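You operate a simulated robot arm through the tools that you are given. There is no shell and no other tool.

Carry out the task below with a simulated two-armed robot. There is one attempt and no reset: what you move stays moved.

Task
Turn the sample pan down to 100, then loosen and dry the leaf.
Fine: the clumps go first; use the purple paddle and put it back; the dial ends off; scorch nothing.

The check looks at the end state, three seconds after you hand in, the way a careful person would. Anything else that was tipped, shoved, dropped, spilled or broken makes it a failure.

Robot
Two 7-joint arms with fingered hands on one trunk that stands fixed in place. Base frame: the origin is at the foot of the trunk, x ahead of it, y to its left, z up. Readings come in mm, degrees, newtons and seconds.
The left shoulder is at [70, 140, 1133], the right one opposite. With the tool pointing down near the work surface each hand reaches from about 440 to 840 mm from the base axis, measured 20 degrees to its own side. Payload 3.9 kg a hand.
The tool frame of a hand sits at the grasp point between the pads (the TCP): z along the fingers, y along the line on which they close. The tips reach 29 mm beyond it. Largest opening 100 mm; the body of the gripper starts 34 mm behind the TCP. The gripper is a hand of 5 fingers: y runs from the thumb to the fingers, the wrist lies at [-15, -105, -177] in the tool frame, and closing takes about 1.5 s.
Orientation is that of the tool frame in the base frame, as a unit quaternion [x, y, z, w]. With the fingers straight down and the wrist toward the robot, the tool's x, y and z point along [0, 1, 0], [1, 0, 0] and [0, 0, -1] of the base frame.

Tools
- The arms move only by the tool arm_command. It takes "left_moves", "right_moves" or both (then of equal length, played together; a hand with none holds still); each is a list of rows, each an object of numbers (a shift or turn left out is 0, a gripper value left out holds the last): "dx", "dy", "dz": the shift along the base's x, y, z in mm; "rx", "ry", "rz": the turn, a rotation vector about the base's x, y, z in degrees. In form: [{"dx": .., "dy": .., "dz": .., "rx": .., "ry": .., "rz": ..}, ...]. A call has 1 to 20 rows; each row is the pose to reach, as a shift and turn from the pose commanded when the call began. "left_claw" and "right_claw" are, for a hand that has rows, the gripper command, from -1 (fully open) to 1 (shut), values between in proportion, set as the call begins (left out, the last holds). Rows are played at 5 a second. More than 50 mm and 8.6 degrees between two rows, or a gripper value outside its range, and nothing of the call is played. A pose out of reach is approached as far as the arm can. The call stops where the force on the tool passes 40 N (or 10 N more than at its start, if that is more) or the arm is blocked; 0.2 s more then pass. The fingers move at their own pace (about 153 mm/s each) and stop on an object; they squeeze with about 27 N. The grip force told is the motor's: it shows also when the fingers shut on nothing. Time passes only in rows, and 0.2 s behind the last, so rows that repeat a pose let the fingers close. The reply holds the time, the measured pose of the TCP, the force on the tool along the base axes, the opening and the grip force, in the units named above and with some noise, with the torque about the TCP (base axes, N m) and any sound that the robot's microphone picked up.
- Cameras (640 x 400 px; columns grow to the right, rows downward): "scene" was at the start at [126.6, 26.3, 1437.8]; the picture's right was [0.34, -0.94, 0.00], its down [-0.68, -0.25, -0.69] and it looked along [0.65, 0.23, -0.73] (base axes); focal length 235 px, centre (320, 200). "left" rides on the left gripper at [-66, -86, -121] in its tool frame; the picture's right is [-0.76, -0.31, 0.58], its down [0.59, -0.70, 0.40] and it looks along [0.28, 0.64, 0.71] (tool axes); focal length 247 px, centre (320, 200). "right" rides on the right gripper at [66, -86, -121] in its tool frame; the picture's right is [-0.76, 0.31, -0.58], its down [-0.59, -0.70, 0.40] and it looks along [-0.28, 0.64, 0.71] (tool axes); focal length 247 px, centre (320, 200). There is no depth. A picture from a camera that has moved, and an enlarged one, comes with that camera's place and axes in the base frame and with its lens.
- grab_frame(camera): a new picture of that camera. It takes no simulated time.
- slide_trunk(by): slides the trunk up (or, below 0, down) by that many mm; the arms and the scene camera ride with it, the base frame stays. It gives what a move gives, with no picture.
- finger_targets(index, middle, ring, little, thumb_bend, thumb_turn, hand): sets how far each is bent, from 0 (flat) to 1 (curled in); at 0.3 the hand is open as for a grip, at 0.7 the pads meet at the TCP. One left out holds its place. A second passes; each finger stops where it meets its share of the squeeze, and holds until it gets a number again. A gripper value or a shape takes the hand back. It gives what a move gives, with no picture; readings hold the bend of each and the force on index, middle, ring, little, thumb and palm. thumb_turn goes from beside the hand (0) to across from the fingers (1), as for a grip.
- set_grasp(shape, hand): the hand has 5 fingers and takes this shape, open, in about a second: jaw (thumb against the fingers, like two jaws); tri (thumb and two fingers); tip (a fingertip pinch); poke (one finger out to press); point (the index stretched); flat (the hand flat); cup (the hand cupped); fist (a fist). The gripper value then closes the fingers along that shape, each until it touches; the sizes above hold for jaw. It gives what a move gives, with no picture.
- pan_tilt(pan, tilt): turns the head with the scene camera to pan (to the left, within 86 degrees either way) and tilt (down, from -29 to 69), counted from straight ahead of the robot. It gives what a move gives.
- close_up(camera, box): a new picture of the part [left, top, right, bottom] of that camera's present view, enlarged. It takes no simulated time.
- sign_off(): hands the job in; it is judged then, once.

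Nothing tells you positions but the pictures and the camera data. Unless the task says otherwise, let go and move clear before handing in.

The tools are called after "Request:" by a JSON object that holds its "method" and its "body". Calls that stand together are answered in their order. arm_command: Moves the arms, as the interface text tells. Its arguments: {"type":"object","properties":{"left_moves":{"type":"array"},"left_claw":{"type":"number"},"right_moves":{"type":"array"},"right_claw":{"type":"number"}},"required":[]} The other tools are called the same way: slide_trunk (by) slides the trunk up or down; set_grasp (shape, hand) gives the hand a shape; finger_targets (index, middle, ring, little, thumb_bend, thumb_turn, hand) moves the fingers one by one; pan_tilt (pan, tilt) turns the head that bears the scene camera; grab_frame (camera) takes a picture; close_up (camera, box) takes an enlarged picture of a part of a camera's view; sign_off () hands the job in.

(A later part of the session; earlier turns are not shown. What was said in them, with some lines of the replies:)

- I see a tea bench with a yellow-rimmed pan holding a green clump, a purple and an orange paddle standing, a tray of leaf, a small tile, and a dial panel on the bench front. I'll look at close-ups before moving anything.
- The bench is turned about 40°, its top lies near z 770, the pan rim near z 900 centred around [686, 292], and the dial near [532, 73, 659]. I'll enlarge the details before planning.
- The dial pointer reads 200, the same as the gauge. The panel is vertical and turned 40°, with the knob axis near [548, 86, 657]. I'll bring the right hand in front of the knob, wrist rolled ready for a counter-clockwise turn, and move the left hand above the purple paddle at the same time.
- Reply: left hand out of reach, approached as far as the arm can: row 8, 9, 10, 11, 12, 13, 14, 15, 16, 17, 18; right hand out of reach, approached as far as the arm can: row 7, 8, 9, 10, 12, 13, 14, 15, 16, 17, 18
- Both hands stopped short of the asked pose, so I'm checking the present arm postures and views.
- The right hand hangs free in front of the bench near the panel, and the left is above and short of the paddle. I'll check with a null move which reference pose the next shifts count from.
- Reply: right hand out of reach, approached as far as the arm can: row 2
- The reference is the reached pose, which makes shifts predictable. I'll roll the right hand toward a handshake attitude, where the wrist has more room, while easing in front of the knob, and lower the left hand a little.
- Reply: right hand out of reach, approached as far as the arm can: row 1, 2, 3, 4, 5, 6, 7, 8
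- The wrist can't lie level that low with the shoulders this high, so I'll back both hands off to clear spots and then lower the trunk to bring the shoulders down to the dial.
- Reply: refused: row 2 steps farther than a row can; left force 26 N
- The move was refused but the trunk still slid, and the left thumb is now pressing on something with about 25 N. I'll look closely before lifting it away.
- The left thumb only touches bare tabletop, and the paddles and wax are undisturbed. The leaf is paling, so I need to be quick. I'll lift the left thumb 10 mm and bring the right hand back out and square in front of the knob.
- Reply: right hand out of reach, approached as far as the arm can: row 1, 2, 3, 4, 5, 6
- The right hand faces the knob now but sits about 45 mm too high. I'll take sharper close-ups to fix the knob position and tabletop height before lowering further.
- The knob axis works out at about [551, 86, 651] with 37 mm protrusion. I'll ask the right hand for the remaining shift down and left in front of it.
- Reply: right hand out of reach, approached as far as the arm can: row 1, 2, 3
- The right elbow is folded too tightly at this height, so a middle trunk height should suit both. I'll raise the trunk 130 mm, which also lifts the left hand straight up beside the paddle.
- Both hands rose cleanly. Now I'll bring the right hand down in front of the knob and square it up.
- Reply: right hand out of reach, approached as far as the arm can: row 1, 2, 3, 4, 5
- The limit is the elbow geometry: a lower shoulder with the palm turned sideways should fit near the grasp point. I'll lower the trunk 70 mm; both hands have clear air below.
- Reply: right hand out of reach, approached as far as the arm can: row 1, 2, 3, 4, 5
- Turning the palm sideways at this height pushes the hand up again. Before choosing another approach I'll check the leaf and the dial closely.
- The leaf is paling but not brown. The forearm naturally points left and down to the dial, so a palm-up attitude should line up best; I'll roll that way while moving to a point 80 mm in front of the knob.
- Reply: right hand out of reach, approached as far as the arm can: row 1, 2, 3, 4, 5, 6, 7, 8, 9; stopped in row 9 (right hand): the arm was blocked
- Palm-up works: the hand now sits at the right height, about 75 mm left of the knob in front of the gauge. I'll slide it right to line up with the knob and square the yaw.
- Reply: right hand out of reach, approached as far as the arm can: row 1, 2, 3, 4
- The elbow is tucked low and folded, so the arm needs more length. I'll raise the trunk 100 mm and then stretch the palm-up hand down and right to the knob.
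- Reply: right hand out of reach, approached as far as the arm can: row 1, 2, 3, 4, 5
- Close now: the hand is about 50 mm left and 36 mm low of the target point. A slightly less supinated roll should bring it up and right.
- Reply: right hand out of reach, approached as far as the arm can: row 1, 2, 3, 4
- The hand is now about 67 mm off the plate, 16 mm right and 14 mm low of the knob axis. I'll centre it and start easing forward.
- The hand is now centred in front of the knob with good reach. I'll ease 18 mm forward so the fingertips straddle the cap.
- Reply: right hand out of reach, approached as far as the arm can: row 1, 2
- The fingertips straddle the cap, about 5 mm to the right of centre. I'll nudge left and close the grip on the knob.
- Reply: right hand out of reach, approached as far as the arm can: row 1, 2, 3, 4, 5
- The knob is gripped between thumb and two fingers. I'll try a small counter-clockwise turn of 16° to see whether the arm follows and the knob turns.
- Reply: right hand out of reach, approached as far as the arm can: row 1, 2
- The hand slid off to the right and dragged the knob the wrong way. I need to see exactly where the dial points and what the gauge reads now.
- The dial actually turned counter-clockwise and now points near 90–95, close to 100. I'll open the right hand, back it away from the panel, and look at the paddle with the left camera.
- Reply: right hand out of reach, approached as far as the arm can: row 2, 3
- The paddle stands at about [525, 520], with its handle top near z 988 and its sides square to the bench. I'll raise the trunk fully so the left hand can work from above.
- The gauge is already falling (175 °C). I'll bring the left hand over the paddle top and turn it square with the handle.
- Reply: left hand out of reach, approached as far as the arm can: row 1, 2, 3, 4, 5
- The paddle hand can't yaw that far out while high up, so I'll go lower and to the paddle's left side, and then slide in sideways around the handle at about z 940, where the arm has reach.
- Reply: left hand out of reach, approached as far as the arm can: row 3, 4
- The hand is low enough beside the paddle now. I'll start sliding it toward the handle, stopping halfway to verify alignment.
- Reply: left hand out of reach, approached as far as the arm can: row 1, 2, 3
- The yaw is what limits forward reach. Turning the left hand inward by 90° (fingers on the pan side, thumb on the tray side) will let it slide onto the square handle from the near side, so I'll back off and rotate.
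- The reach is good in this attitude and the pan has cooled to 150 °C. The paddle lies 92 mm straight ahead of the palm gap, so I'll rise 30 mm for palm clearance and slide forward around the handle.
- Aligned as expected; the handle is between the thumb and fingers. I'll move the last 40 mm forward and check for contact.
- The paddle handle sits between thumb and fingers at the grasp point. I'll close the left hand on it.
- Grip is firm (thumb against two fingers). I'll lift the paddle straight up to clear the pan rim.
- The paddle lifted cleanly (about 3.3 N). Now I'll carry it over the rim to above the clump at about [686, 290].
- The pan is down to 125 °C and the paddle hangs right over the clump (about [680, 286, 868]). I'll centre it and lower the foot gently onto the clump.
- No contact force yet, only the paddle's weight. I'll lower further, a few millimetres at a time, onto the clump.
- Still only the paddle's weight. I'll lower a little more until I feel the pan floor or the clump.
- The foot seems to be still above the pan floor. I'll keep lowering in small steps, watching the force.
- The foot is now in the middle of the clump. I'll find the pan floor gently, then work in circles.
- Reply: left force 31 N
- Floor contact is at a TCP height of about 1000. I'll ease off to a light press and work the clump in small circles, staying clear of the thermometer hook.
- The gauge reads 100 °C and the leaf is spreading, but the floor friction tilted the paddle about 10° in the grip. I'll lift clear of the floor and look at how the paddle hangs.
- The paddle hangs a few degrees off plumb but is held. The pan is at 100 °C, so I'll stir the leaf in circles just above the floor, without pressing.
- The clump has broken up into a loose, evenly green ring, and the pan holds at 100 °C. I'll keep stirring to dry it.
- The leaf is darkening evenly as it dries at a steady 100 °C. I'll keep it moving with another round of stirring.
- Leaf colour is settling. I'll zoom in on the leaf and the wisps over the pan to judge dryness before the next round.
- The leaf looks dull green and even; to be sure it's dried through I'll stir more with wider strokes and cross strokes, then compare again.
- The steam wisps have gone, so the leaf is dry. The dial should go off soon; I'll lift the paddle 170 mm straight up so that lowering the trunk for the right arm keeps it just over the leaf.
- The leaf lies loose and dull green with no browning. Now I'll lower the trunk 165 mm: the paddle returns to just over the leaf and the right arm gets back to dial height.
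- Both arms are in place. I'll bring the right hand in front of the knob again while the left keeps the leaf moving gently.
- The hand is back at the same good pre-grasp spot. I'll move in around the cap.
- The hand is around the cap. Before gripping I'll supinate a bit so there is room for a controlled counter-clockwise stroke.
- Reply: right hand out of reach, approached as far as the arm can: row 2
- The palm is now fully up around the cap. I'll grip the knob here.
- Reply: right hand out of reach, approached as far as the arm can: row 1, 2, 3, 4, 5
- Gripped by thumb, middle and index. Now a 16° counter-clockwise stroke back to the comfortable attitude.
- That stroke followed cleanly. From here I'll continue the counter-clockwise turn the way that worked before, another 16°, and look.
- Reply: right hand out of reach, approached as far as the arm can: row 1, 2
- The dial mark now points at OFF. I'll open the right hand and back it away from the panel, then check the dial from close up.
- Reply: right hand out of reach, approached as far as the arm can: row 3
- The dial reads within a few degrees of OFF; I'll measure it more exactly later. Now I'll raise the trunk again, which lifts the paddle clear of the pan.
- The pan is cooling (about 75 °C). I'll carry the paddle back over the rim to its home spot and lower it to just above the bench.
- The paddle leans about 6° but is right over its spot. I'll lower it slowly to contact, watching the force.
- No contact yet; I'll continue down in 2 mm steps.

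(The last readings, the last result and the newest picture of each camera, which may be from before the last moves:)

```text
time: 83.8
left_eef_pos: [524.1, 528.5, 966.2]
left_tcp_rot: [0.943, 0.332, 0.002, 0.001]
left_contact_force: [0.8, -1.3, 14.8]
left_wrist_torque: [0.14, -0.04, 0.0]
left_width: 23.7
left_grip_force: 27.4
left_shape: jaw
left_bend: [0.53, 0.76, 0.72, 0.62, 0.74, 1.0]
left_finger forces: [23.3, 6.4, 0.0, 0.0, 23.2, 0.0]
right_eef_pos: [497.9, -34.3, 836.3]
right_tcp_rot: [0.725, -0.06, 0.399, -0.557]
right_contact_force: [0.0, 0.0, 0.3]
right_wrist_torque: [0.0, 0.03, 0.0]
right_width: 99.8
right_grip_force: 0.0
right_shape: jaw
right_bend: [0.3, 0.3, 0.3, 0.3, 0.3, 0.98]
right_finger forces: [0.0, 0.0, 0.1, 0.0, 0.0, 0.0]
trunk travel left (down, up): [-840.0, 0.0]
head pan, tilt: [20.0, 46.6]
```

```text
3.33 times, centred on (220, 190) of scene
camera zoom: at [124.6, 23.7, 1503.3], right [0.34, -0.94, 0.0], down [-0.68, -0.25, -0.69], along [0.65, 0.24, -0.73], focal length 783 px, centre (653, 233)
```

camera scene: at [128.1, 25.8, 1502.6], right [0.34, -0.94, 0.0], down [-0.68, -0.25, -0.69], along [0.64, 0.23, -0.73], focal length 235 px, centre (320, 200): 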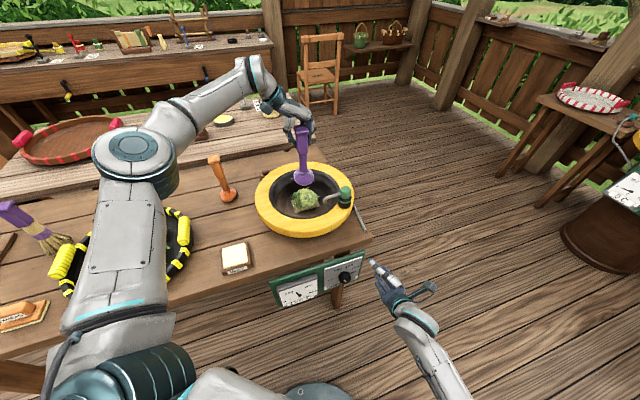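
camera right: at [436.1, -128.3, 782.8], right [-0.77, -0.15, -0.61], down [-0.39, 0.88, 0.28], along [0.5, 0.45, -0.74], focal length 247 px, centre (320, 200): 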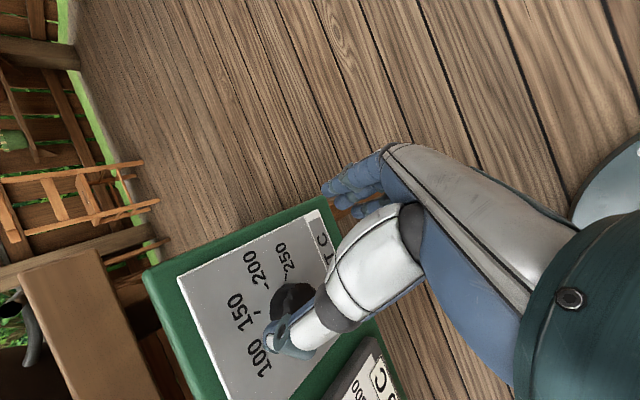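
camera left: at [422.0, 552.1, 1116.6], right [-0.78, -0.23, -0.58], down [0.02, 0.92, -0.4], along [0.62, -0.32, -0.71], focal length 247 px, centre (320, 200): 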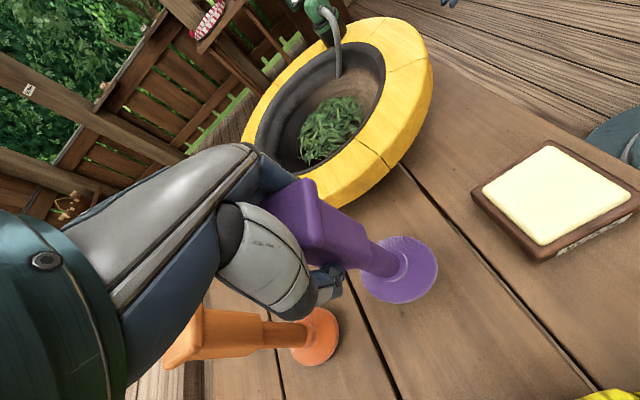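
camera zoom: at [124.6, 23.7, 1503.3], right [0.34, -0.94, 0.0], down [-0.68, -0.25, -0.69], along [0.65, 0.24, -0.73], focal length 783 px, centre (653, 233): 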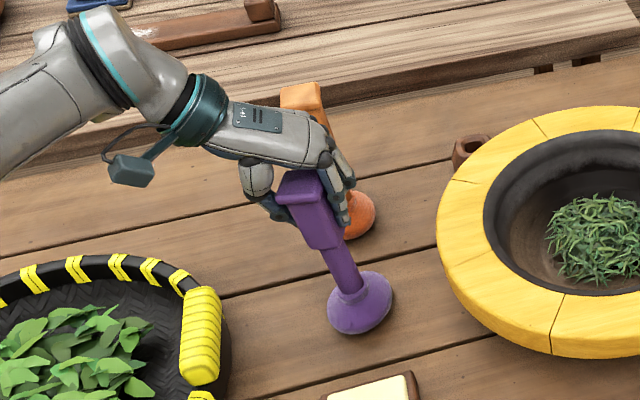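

The foot is on the bench with a light press. I'll shift the hand about 10 mm toward the pan to bring the handle upright over its foot.

Request:
{"method": "arm_command", "body": {"left_moves": [{"dx": 1.5, "dy": -4, "dz": 0}, {"dx": 3, "dy": -8, "dz": 0.5}, {"dx": 4, "dy": -11, "dz": 1}]}}

Request:
{"method": "close_up", "body": {"camera": "scene", "box": [160, 130, 280, 250]}}

Request:
{"method": "grab_frame", "body": {"camera": "left"}}

```text
time: 84.6
left_eef_pos: [527.5, 520.1, 963.3]
left_tcp_rot: [0.943, 0.333, 0.003, 0.0]
left_contact_force: [0.2, 5.9, 14.7]
left_wrist_torque: [0.74, 0.09, -0.02]
left_width: 25.1
left_grip_force: 27.3
left_shape: jaw
left_bend: [0.54, 0.76, 0.72, 0.62, 0.74, 1.0]
left_finger forces: [23.9, 11.5, 0.0, 0.0, 26.7, 0.0]
right_eef_pos: [497.6, -34.2, 835.6]
right_tcp_rot: [0.726, -0.06, 0.4, -0.557]
right_contact_force: [0.5, 0.7, 0.5]
right_wrist_torque: [0.01, -0.01, -0.02]
right_width: 99.8
right_grip_force: 0.0
right_shape: jaw
right_bend: [0.3, 0.3, 0.3, 0.3, 0.3, 0.98]
right_finger forces: [0.1, 0.0, 0.0, 0.0, 0.0, 0.1]
trunk travel left (down, up): [-840.0, 0.0]
head pan, tilt: [20.0, 46.6]
```

```text
3.33 times, centred on (220, 190) of scene
camera zoom: at [124.4, 25.7, 1503.0], right [0.34, -0.94, 0.0], down [-0.68, -0.25, -0.69], along [0.65, 0.24, -0.73], focal length 783 px, centre (653, 233)
```

zoom: 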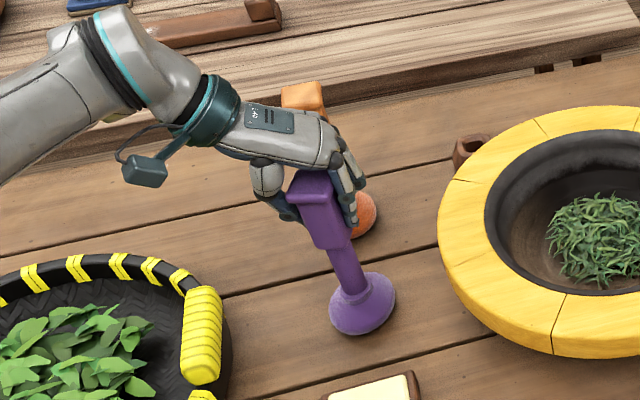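

```text
taken
camera left: at [422.7, 545.4, 1084.6], right [-0.78, -0.23, -0.58], down [0.02, 0.92, -0.4], along [0.62, -0.32, -0.71], focal length 247 px, centre (320, 200)
```

left: 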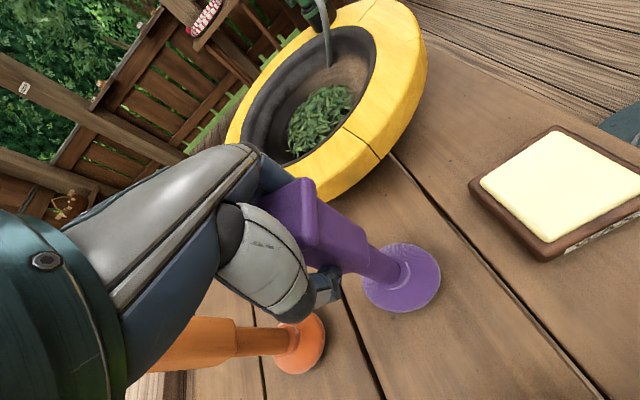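

The paddle stands upright on its original spot. I'll ease the press and open the hand.

Request:
{"method": "arm_command", "body": {"left_moves": [{"dz": 2}, {"dz": 3}]}}

Request:
{"method": "arm_command", "body": {"left_claw": -1, "left_moves": [{"dz": 0}, {"dz": 0}, {"dz": 0}, {"dz": 0}, {"dz": 0}]}}

Request:
{"method": "close_up", "body": {"camera": "scene", "box": [160, 130, 280, 250]}}

Request:
{"method": "grab_frame", "body": {"camera": "left"}}

Request:
{"method": "close_up", "body": {"camera": "scene", "box": [270, 260, 380, 320]}}

```text
time: 85.2
left_eef_pos: [527.3, 519.3, 964.7]
left_tcp_rot: [0.943, 0.332, -0.001, -0.001]
left_contact_force: [-0.1, 2.9, 2.6]
left_wrist_torque: [0.62, 0.11, 0.04]
left_width: 24.9
left_grip_force: 26.3
left_shape: jaw
left_bend: [0.54, 0.76, 0.72, 0.62, 0.74, 1.0]
left_finger forces: [23.1, 8.1, 0.0, 0.0, 24.4, 0.1]
right_eef_pos: [498.8, -33.2, 834.9]
right_tcp_rot: [0.726, -0.061, 0.399, -0.556]
right_contact_force: [0.2, -0.1, -0.3]
right_wrist_torque: [0.01, -0.01, -0.02]
right_width: 99.9
right_grip_force: 0.1
right_shape: jaw
right_bend: [0.3, 0.3, 0.3, 0.3, 0.3, 0.98]
right_finger forces: [0.0, 0.1, 0.0, 0.0, 0.1, 0.0]
trunk travel left (down, up): [-840.0, 0.0]
head pan, tilt: [20.0, 46.6]
```

```text
time: 86.4
left_eef_pos: [529.1, 518.9, 965.3]
left_tcp_rot: [0.943, 0.332, 0.0, 0.0]
left_contact_force: [-0.4, -0.1, 0.0]
left_wrist_torque: [-0.02, 0.01, -0.01]
left_width: 100.2
left_grip_force: 0.1
left_shape: jaw
left_bend: [0.3, 0.3, 0.3, 0.3, 0.3, 0.98]
left_finger forces: [0.1, 0.1, 0.1, 0.1, 0.0, 0.0]
right_eef_pos: [498.9, -34.0, 834.7]
right_tcp_rot: [0.726, -0.06, 0.399, -0.556]
right_contact_force: [-0.3, -0.2, 0.7]
right_wrist_torque: [-0.04, -0.02, -0.02]
right_width: 99.6
right_grip_force: 0.2
right_shape: jaw
right_bend: [0.3, 0.3, 0.3, 0.3, 0.3, 0.98]
right_finger forces: [0.0, 0.1, 0.0, 0.0, 0.0, 0.0]
trunk travel left (down, up): [-840.0, 0.0]
head pan, tilt: [20.0, 46.6]
```

```text
3.33 times, centred on (220, 190) of scene
camera zoom: at [126.5, 26.3, 1502.8], right [0.34, -0.94, 0.0], down [-0.68, -0.25, -0.69], along [0.65, 0.23, -0.73], focal length 783 px, centre (653, 233)
```

zoom: 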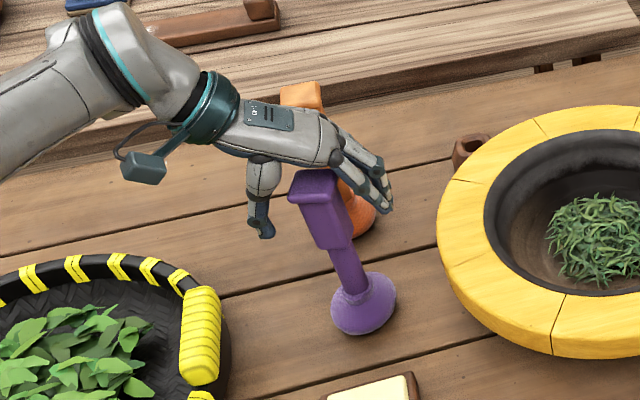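

```text
taken
camera left: at [424.6, 545.0, 1086.8], right [-0.78, -0.23, -0.58], down [0.02, 0.92, -0.4], along [0.62, -0.32, -0.71], focal length 247 px, centre (320, 200)
```

left: 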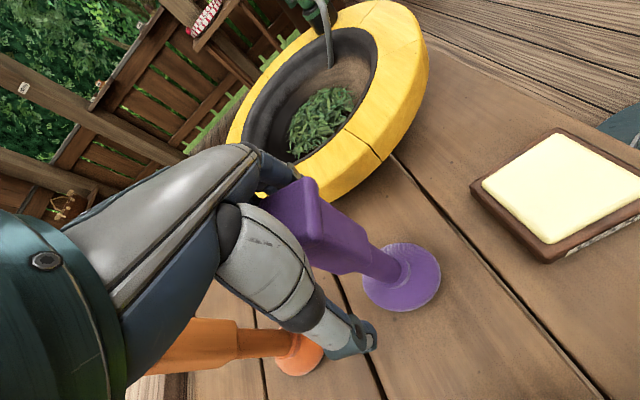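

```text
5.82 times, centred on (325, 290) of scene
camera zoom: at [126.5, 26.3, 1502.8], right [0.34, -0.94, 0.0], down [-0.68, -0.25, -0.69], along [0.65, 0.23, -0.73], focal length 1367 px, centre (291, -324)
```

zoom: 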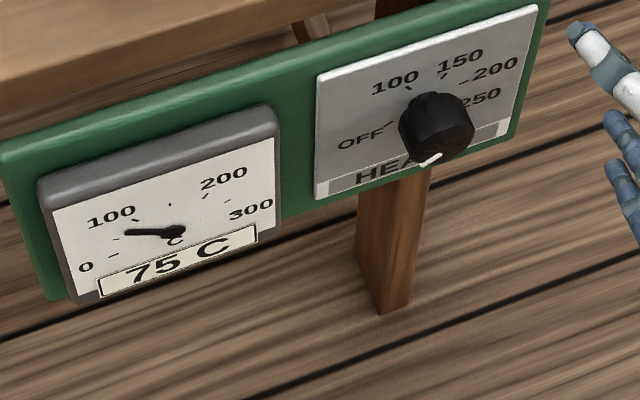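

The paddle stands free and upright. I'll back the left hand straight out toward the robot and then up.

Request:
{"method": "arm_command", "body": {"left_moves": [{"dx": -20, "dy": -16, "dz": 2}, {"dx": -40, "dy": -32, "dz": 2}, {"dx": -60, "dy": -48, "dz": 2}, {"dx": -85, "dy": -69, "dz": 5}, {"dx": -100, "dy": -80, "dz": 45}, {"dx": -110, "dy": -85, "dz": 90}, {"dx": -115, "dy": -85, "dz": 135}]}}

Request:
{"method": "grab_frame", "body": {"camera": "scene"}}

Request:
{"method": "close_up", "body": {"camera": "scene", "box": [335, 255, 375, 295]}}

Request:
{"method": "close_up", "body": {"camera": "scene", "box": [180, 130, 360, 250]}}

```text
time: 88.0
left_eef_pos: [413.5, 434.1, 1101.5]
left_tcp_rot: [0.943, 0.333, 0.0, -0.001]
left_contact_force: [-0.3, 0.3, -0.5]
left_wrist_torque: [-0.01, 0.01, 0.02]
left_width: 100.2
left_grip_force: 0.0
left_shape: jaw
left_bend: [0.3, 0.3, 0.3, 0.3, 0.3, 0.98]
left_finger forces: [0.1, 0.0, 0.0, 0.0, 0.1, 0.1]
right_eef_pos: [497.9, -34.1, 834.6]
right_tcp_rot: [0.727, -0.059, 0.398, -0.557]
right_contact_force: [0.7, -0.3, 0.1]
right_wrist_torque: [0.01, 0.0, 0.0]
right_width: 99.8
right_grip_force: 0.0
right_shape: jaw
right_bend: [0.3, 0.3, 0.3, 0.3, 0.3, 0.98]
right_finger forces: [0.0, 0.1, 0.0, 0.0, 0.0, 0.0]
trunk travel left (down, up): [-840.0, 0.0]
head pan, tilt: [20.0, 46.6]
```

```text
taken
camera scene: at [126.4, 25.6, 1502.8], right [0.34, -0.94, 0.0], down [-0.68, -0.25, -0.69], along [0.65, 0.23, -0.73], focal length 235 px, centre (320, 200)
```

scene: 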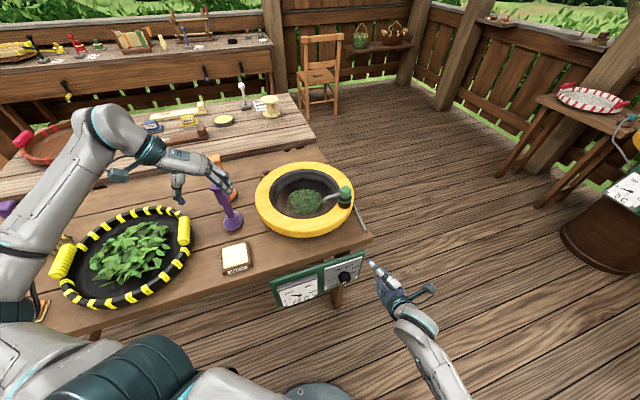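

```text
10.00 times, centred on (355, 275) of scene
camera zoom: at [126.4, 25.6, 1502.8], right [0.34, -0.94, 0.0], down [-0.68, -0.25, -0.69], along [0.65, 0.23, -0.73], focal length 2349 px, centre (-30, -550)
```

zoom: 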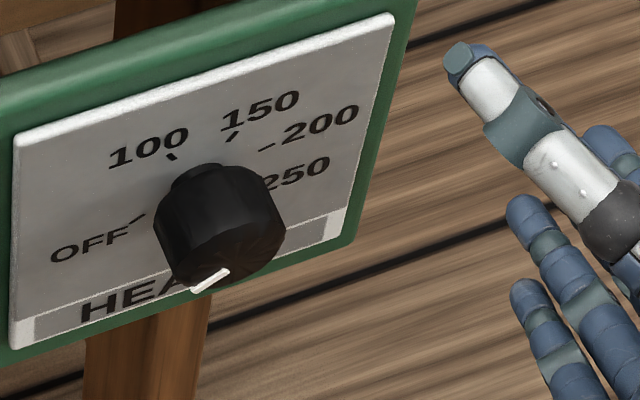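

```text
3.33 times, centred on (270, 190) of scene
camera zoom: at [126.4, 25.6, 1502.8], right [0.34, -0.94, 0.0], down [-0.68, -0.25, -0.69], along [0.65, 0.23, -0.73], focal length 783 px, centre (487, 233)
```

zoom: 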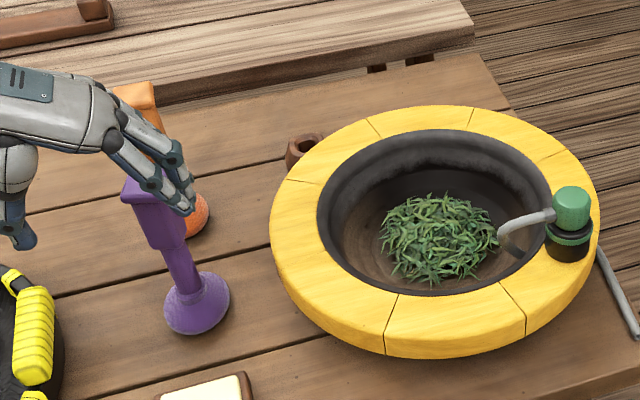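

The left hand is clear and the paddle, leaf and bench look right. I'll lower the trunk for a closer look at the dial with the right camera.

Request:
{"method": "slide_trunk", "body": {"by": -165}}

Request:
{"method": "arm_command", "body": {"right_moves": [{"dx": -2, "dy": 18, "dz": -5, "rx": 3, "ry": 2, "rz": -1}, {"dx": -3, "dy": 38, "dz": -10, "rx": 6, "ry": 4, "rz": -2}, {"dx": -4, "dy": 58, "dz": -15, "rx": 9, "ry": 6, "rz": -3}, {"dx": -4, "dy": 74, "dz": -18, "rx": 11.8, "ry": 8, "rz": -3.7}]}}

Request:
{"method": "close_up", "body": {"camera": "right", "box": [230, 180, 350, 280]}}

Request:
{"method": "close_up", "body": {"camera": "scene", "box": [330, 235, 380, 270]}}

```text
time: 89.8
left_eef_pos: [413.8, 434.6, 935.4]
left_tcp_rot: [0.943, 0.332, 0.0, 0.0]
left_contact_force: [0.9, 0.1, 0.3]
left_wrist_torque: [-0.01, 0.0, 0.0]
left_width: 100.0
left_grip_force: 0.0
left_shape: jaw
left_bend: [0.3, 0.3, 0.3, 0.3, 0.3, 0.98]
left_finger forces: [0.1, 0.1, 0.0, 0.0, 0.0, 0.0]
right_eef_pos: [498.8, -32.6, 671.4]
right_tcp_rot: [0.726, -0.06, 0.399, -0.557]
right_contact_force: [-1.2, 0.7, -0.1]
right_wrist_torque: [-0.04, 0.02, 0.04]
right_width: 99.9
right_grip_force: 0.1
right_shape: jaw
right_bend: [0.3, 0.3, 0.3, 0.3, 0.3, 0.98]
right_finger forces: [0.1, 0.0, 0.0, 0.1, 0.0, 0.1]
trunk travel left (down, up): [-675.0, 165.0]
head pan, tilt: [20.0, 46.6]
```

```text
time: 90.8
left_eef_pos: [413.7, 433.8, 935.2]
left_tcp_rot: [0.943, 0.332, 0.001, 0.0]
left_contact_force: [0.0, 0.0, -0.5]
left_wrist_torque: [0.04, 0.0, -0.02]
left_width: 99.7
left_grip_force: 0.0
left_shape: jaw
left_bend: [0.3, 0.3, 0.3, 0.3, 0.3, 0.98]
left_finger forces: [0.0, 0.0, 0.0, 0.0, 0.1, 0.0]
right_eef_pos: [494.7, 41.3, 650.2]
right_tcp_rot: [0.689, -0.161, 0.356, -0.61]
right_contact_force: [0.2, -0.5, 0.0]
right_wrist_torque: [0.02, 0.0, -0.01]
right_width: 99.9
right_grip_force: 0.0
right_shape: jaw
right_bend: [0.3, 0.3, 0.3, 0.3, 0.3, 0.98]
right_finger forces: [0.0, 0.0, 0.1, 0.0, 0.1, 0.0]
trunk travel left (down, up): [-675.0, 165.0]
head pan, tilt: [20.0, 46.6]
```

```text
4.00 times, centred on (290, 230) of right
camera zoom: at [440.1, -71.8, 750.9], right [-0.86, 0.01, -0.52], down [-0.29, 0.82, 0.5], along [0.43, 0.57, -0.7], focal length 988 px, centre (440, 80)
```

zoom: 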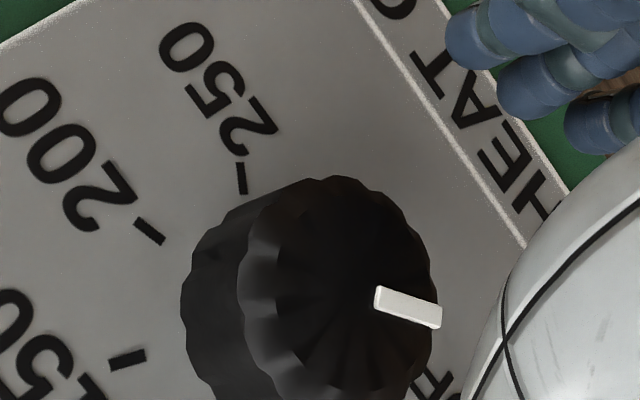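

```text
11.43 times, centred on (355, 252) of scene
camera zoom: at [126.6, 26.5, 1337.8], right [0.34, -0.94, 0.0], down [-0.68, -0.25, -0.69], along [0.65, 0.23, -0.73], focal length 2684 px, centre (-80, -400)
```

zoom: 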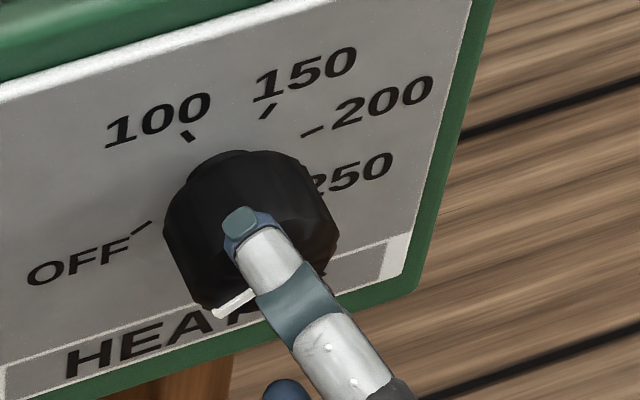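

Seen square-on, the mark lies right on the OFF line (about −127°, mirror of the 250 tick). I'll withdraw the right hand along the path it came and check everything once more.

Request:
{"method": "arm_command", "body": {"right_moves": [{"dx": -6, "dy": -14, "dz": 3, "rx": -3, "ry": -2, "rz": 1}, {"dx": -4, "dy": -36, "dz": 8, "rx": -6, "ry": -4, "rz": 2}, {"dx": 0, "dy": -56, "dz": 14, "rx": -9, "ry": -6, "rz": 3}, {"dx": 4, "dy": -74, "dz": 19, "rx": -11.8, "ry": -8, "rz": 3.7}, {"dx": -15, "dy": -100, "dz": 25, "rx": -11.8, "ry": -8, "rz": 3.7}], "left_moves": [{"dz": 10}, {"dz": 20}, {"dz": 30}, {"dz": 40}, {"dz": 50}]}}

Request:
{"method": "close_up", "body": {"camera": "scene", "box": [250, 225, 380, 305]}}

Request:
{"method": "grab_frame", "body": {"camera": "scene"}}

Request:
{"method": "close_up", "body": {"camera": "scene", "box": [240, 115, 370, 205]}}

```text
time: 92.0
left_eef_pos: [414.3, 434.3, 986.3]
left_tcp_rot: [0.943, 0.333, 0.0, -0.001]
left_contact_force: [-0.2, -0.3, -0.4]
left_wrist_torque: [0.01, 0.01, -0.04]
left_width: 99.7
left_grip_force: 0.1
left_shape: jaw
left_bend: [0.3, 0.3, 0.3, 0.3, 0.3, 0.98]
left_finger forces: [0.1, 0.0, 0.0, 0.1, 0.0, 0.0]
right_eef_pos: [494.4, -47.6, 662.9]
right_tcp_rot: [0.727, -0.055, 0.396, -0.558]
right_contact_force: [0.2, -0.4, -0.4]
right_wrist_torque: [0.02, 0.02, 0.01]
right_width: 99.9
right_grip_force: 0.0
right_shape: jaw
right_bend: [0.3, 0.3, 0.3, 0.3, 0.3, 0.98]
right_finger forces: [0.0, 0.1, 0.0, 0.0, 0.0, 0.1]
right hand out of reach, approached as far as the arm can: row 5
trunk travel left (down, up): [-675.0, 165.0]
head pan, tilt: [20.0, 46.6]
```

```text
4.92 times, centred on (315, 265) of scene
camera zoom: at [126.5, 25.7, 1337.8], right [0.34, -0.94, 0.0], down [-0.68, -0.25, -0.69], along [0.65, 0.23, -0.73], focal length 1156 px, centre (345, -120)
```

zoom: 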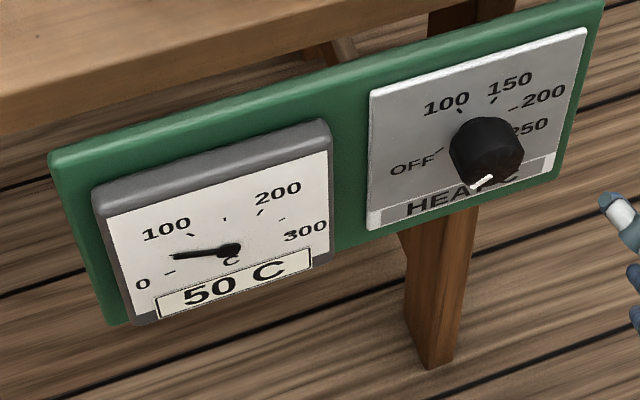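

```text
taken
camera scene: at [126.5, 25.7, 1337.8], right [0.34, -0.94, 0.0], down [-0.68, -0.25, -0.69], along [0.65, 0.23, -0.73], focal length 235 px, centre (320, 200)
```

scene: 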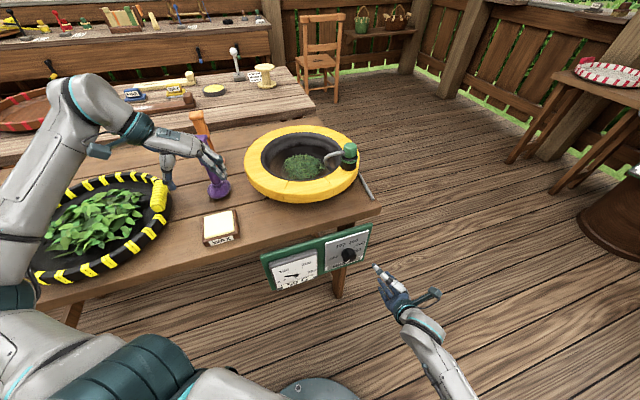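

```text
4.44 times, centred on (305, 160) of scene
camera zoom: at [126.5, 25.7, 1337.8], right [0.34, -0.94, 0.0], down [-0.68, -0.25, -0.69], along [0.65, 0.23, -0.73], focal length 1044 px, centre (387, 378)
```

zoom: 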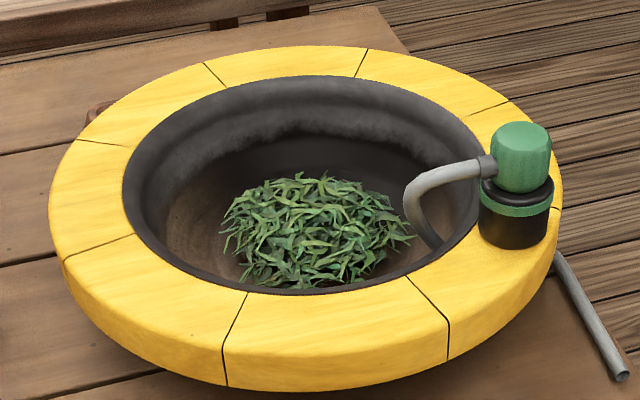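

The gauge is at 50 °C and falling, the dial points to OFF, and the leaf is loose, dry and unscorched. I'll take one last look at the paddle area before handing in.

Request:
{"method": "close_up", "body": {"camera": "scene", "box": [130, 90, 290, 250]}}

Request:
{"method": "grab_frame", "body": {"camera": "left"}}

```text
2.50 times, centred on (210, 170) of scene
camera zoom: at [126.5, 25.7, 1337.8], right [0.34, -0.94, 0.0], down [-0.68, -0.25, -0.69], along [0.65, 0.23, -0.73], focal length 587 px, centre (595, 275)
```

zoom: 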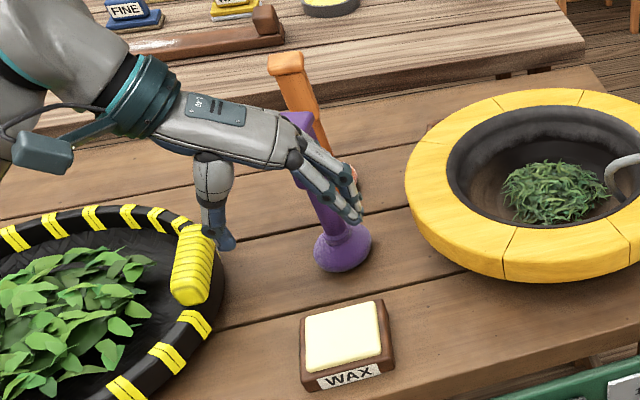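

```text
taken
camera left: at [309.5, 459.6, 1107.0], right [-0.78, -0.23, -0.58], down [0.02, 0.92, -0.4], along [0.62, -0.32, -0.71], focal length 247 px, centre (320, 200)
```

left: 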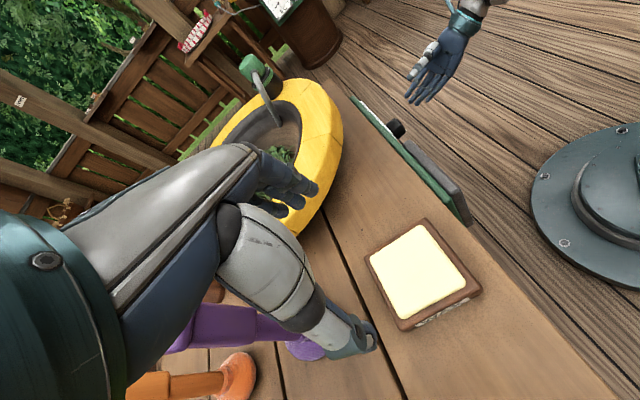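

The purple paddle stands upright on its spot with both hands clear. The dial is off, and the leaf is loosened and dry with no scorching. Nothing else has been disturbed, so I'm handing in.

Request:
{"method": "sign_off", "body": {}}

```text
The job is handed in.
```

I turned the pan down, broke up the clump and dried the leaf, put the purple paddle back, set the dial to OFF and handed in.

- **Heat:** The pan was at 200 °C. The dial ended a little under the 100 mark rather than exactly on it. The gauge read 100 °C for the rest of the drying.
- **Leaf:** I pressed and circled the clump apart first, starting while the pan was still cooling from 125 °C, then stirred for about 20 seconds at 100 °C. The steam stopped and the leaf ended loose and dull green, with no browning I could see. It had paled to yellow-green during the first half minute while the pan was hot and I was still reaching the dial.
- **Dial:** It now points to OFF. The gauge was down to 50 °C and falling when I handed in.
- **Paddle:** It stands upright on its original spot, within about a centimetre. It slipped a few degrees in the grip while I was pressing, and I straightened it when I set it down.

Two moves went wrong along the way:

- The left thumb pressed on bare tabletop with about 25 N when the trunk slid lower than I intended. Nothing was touched or moved.
- The right hand slipped off the knob on both turns. Each slip still carried the dial to about where it needed to be.

I saw nothing else tipped, shoved or spilled in the final pictures.
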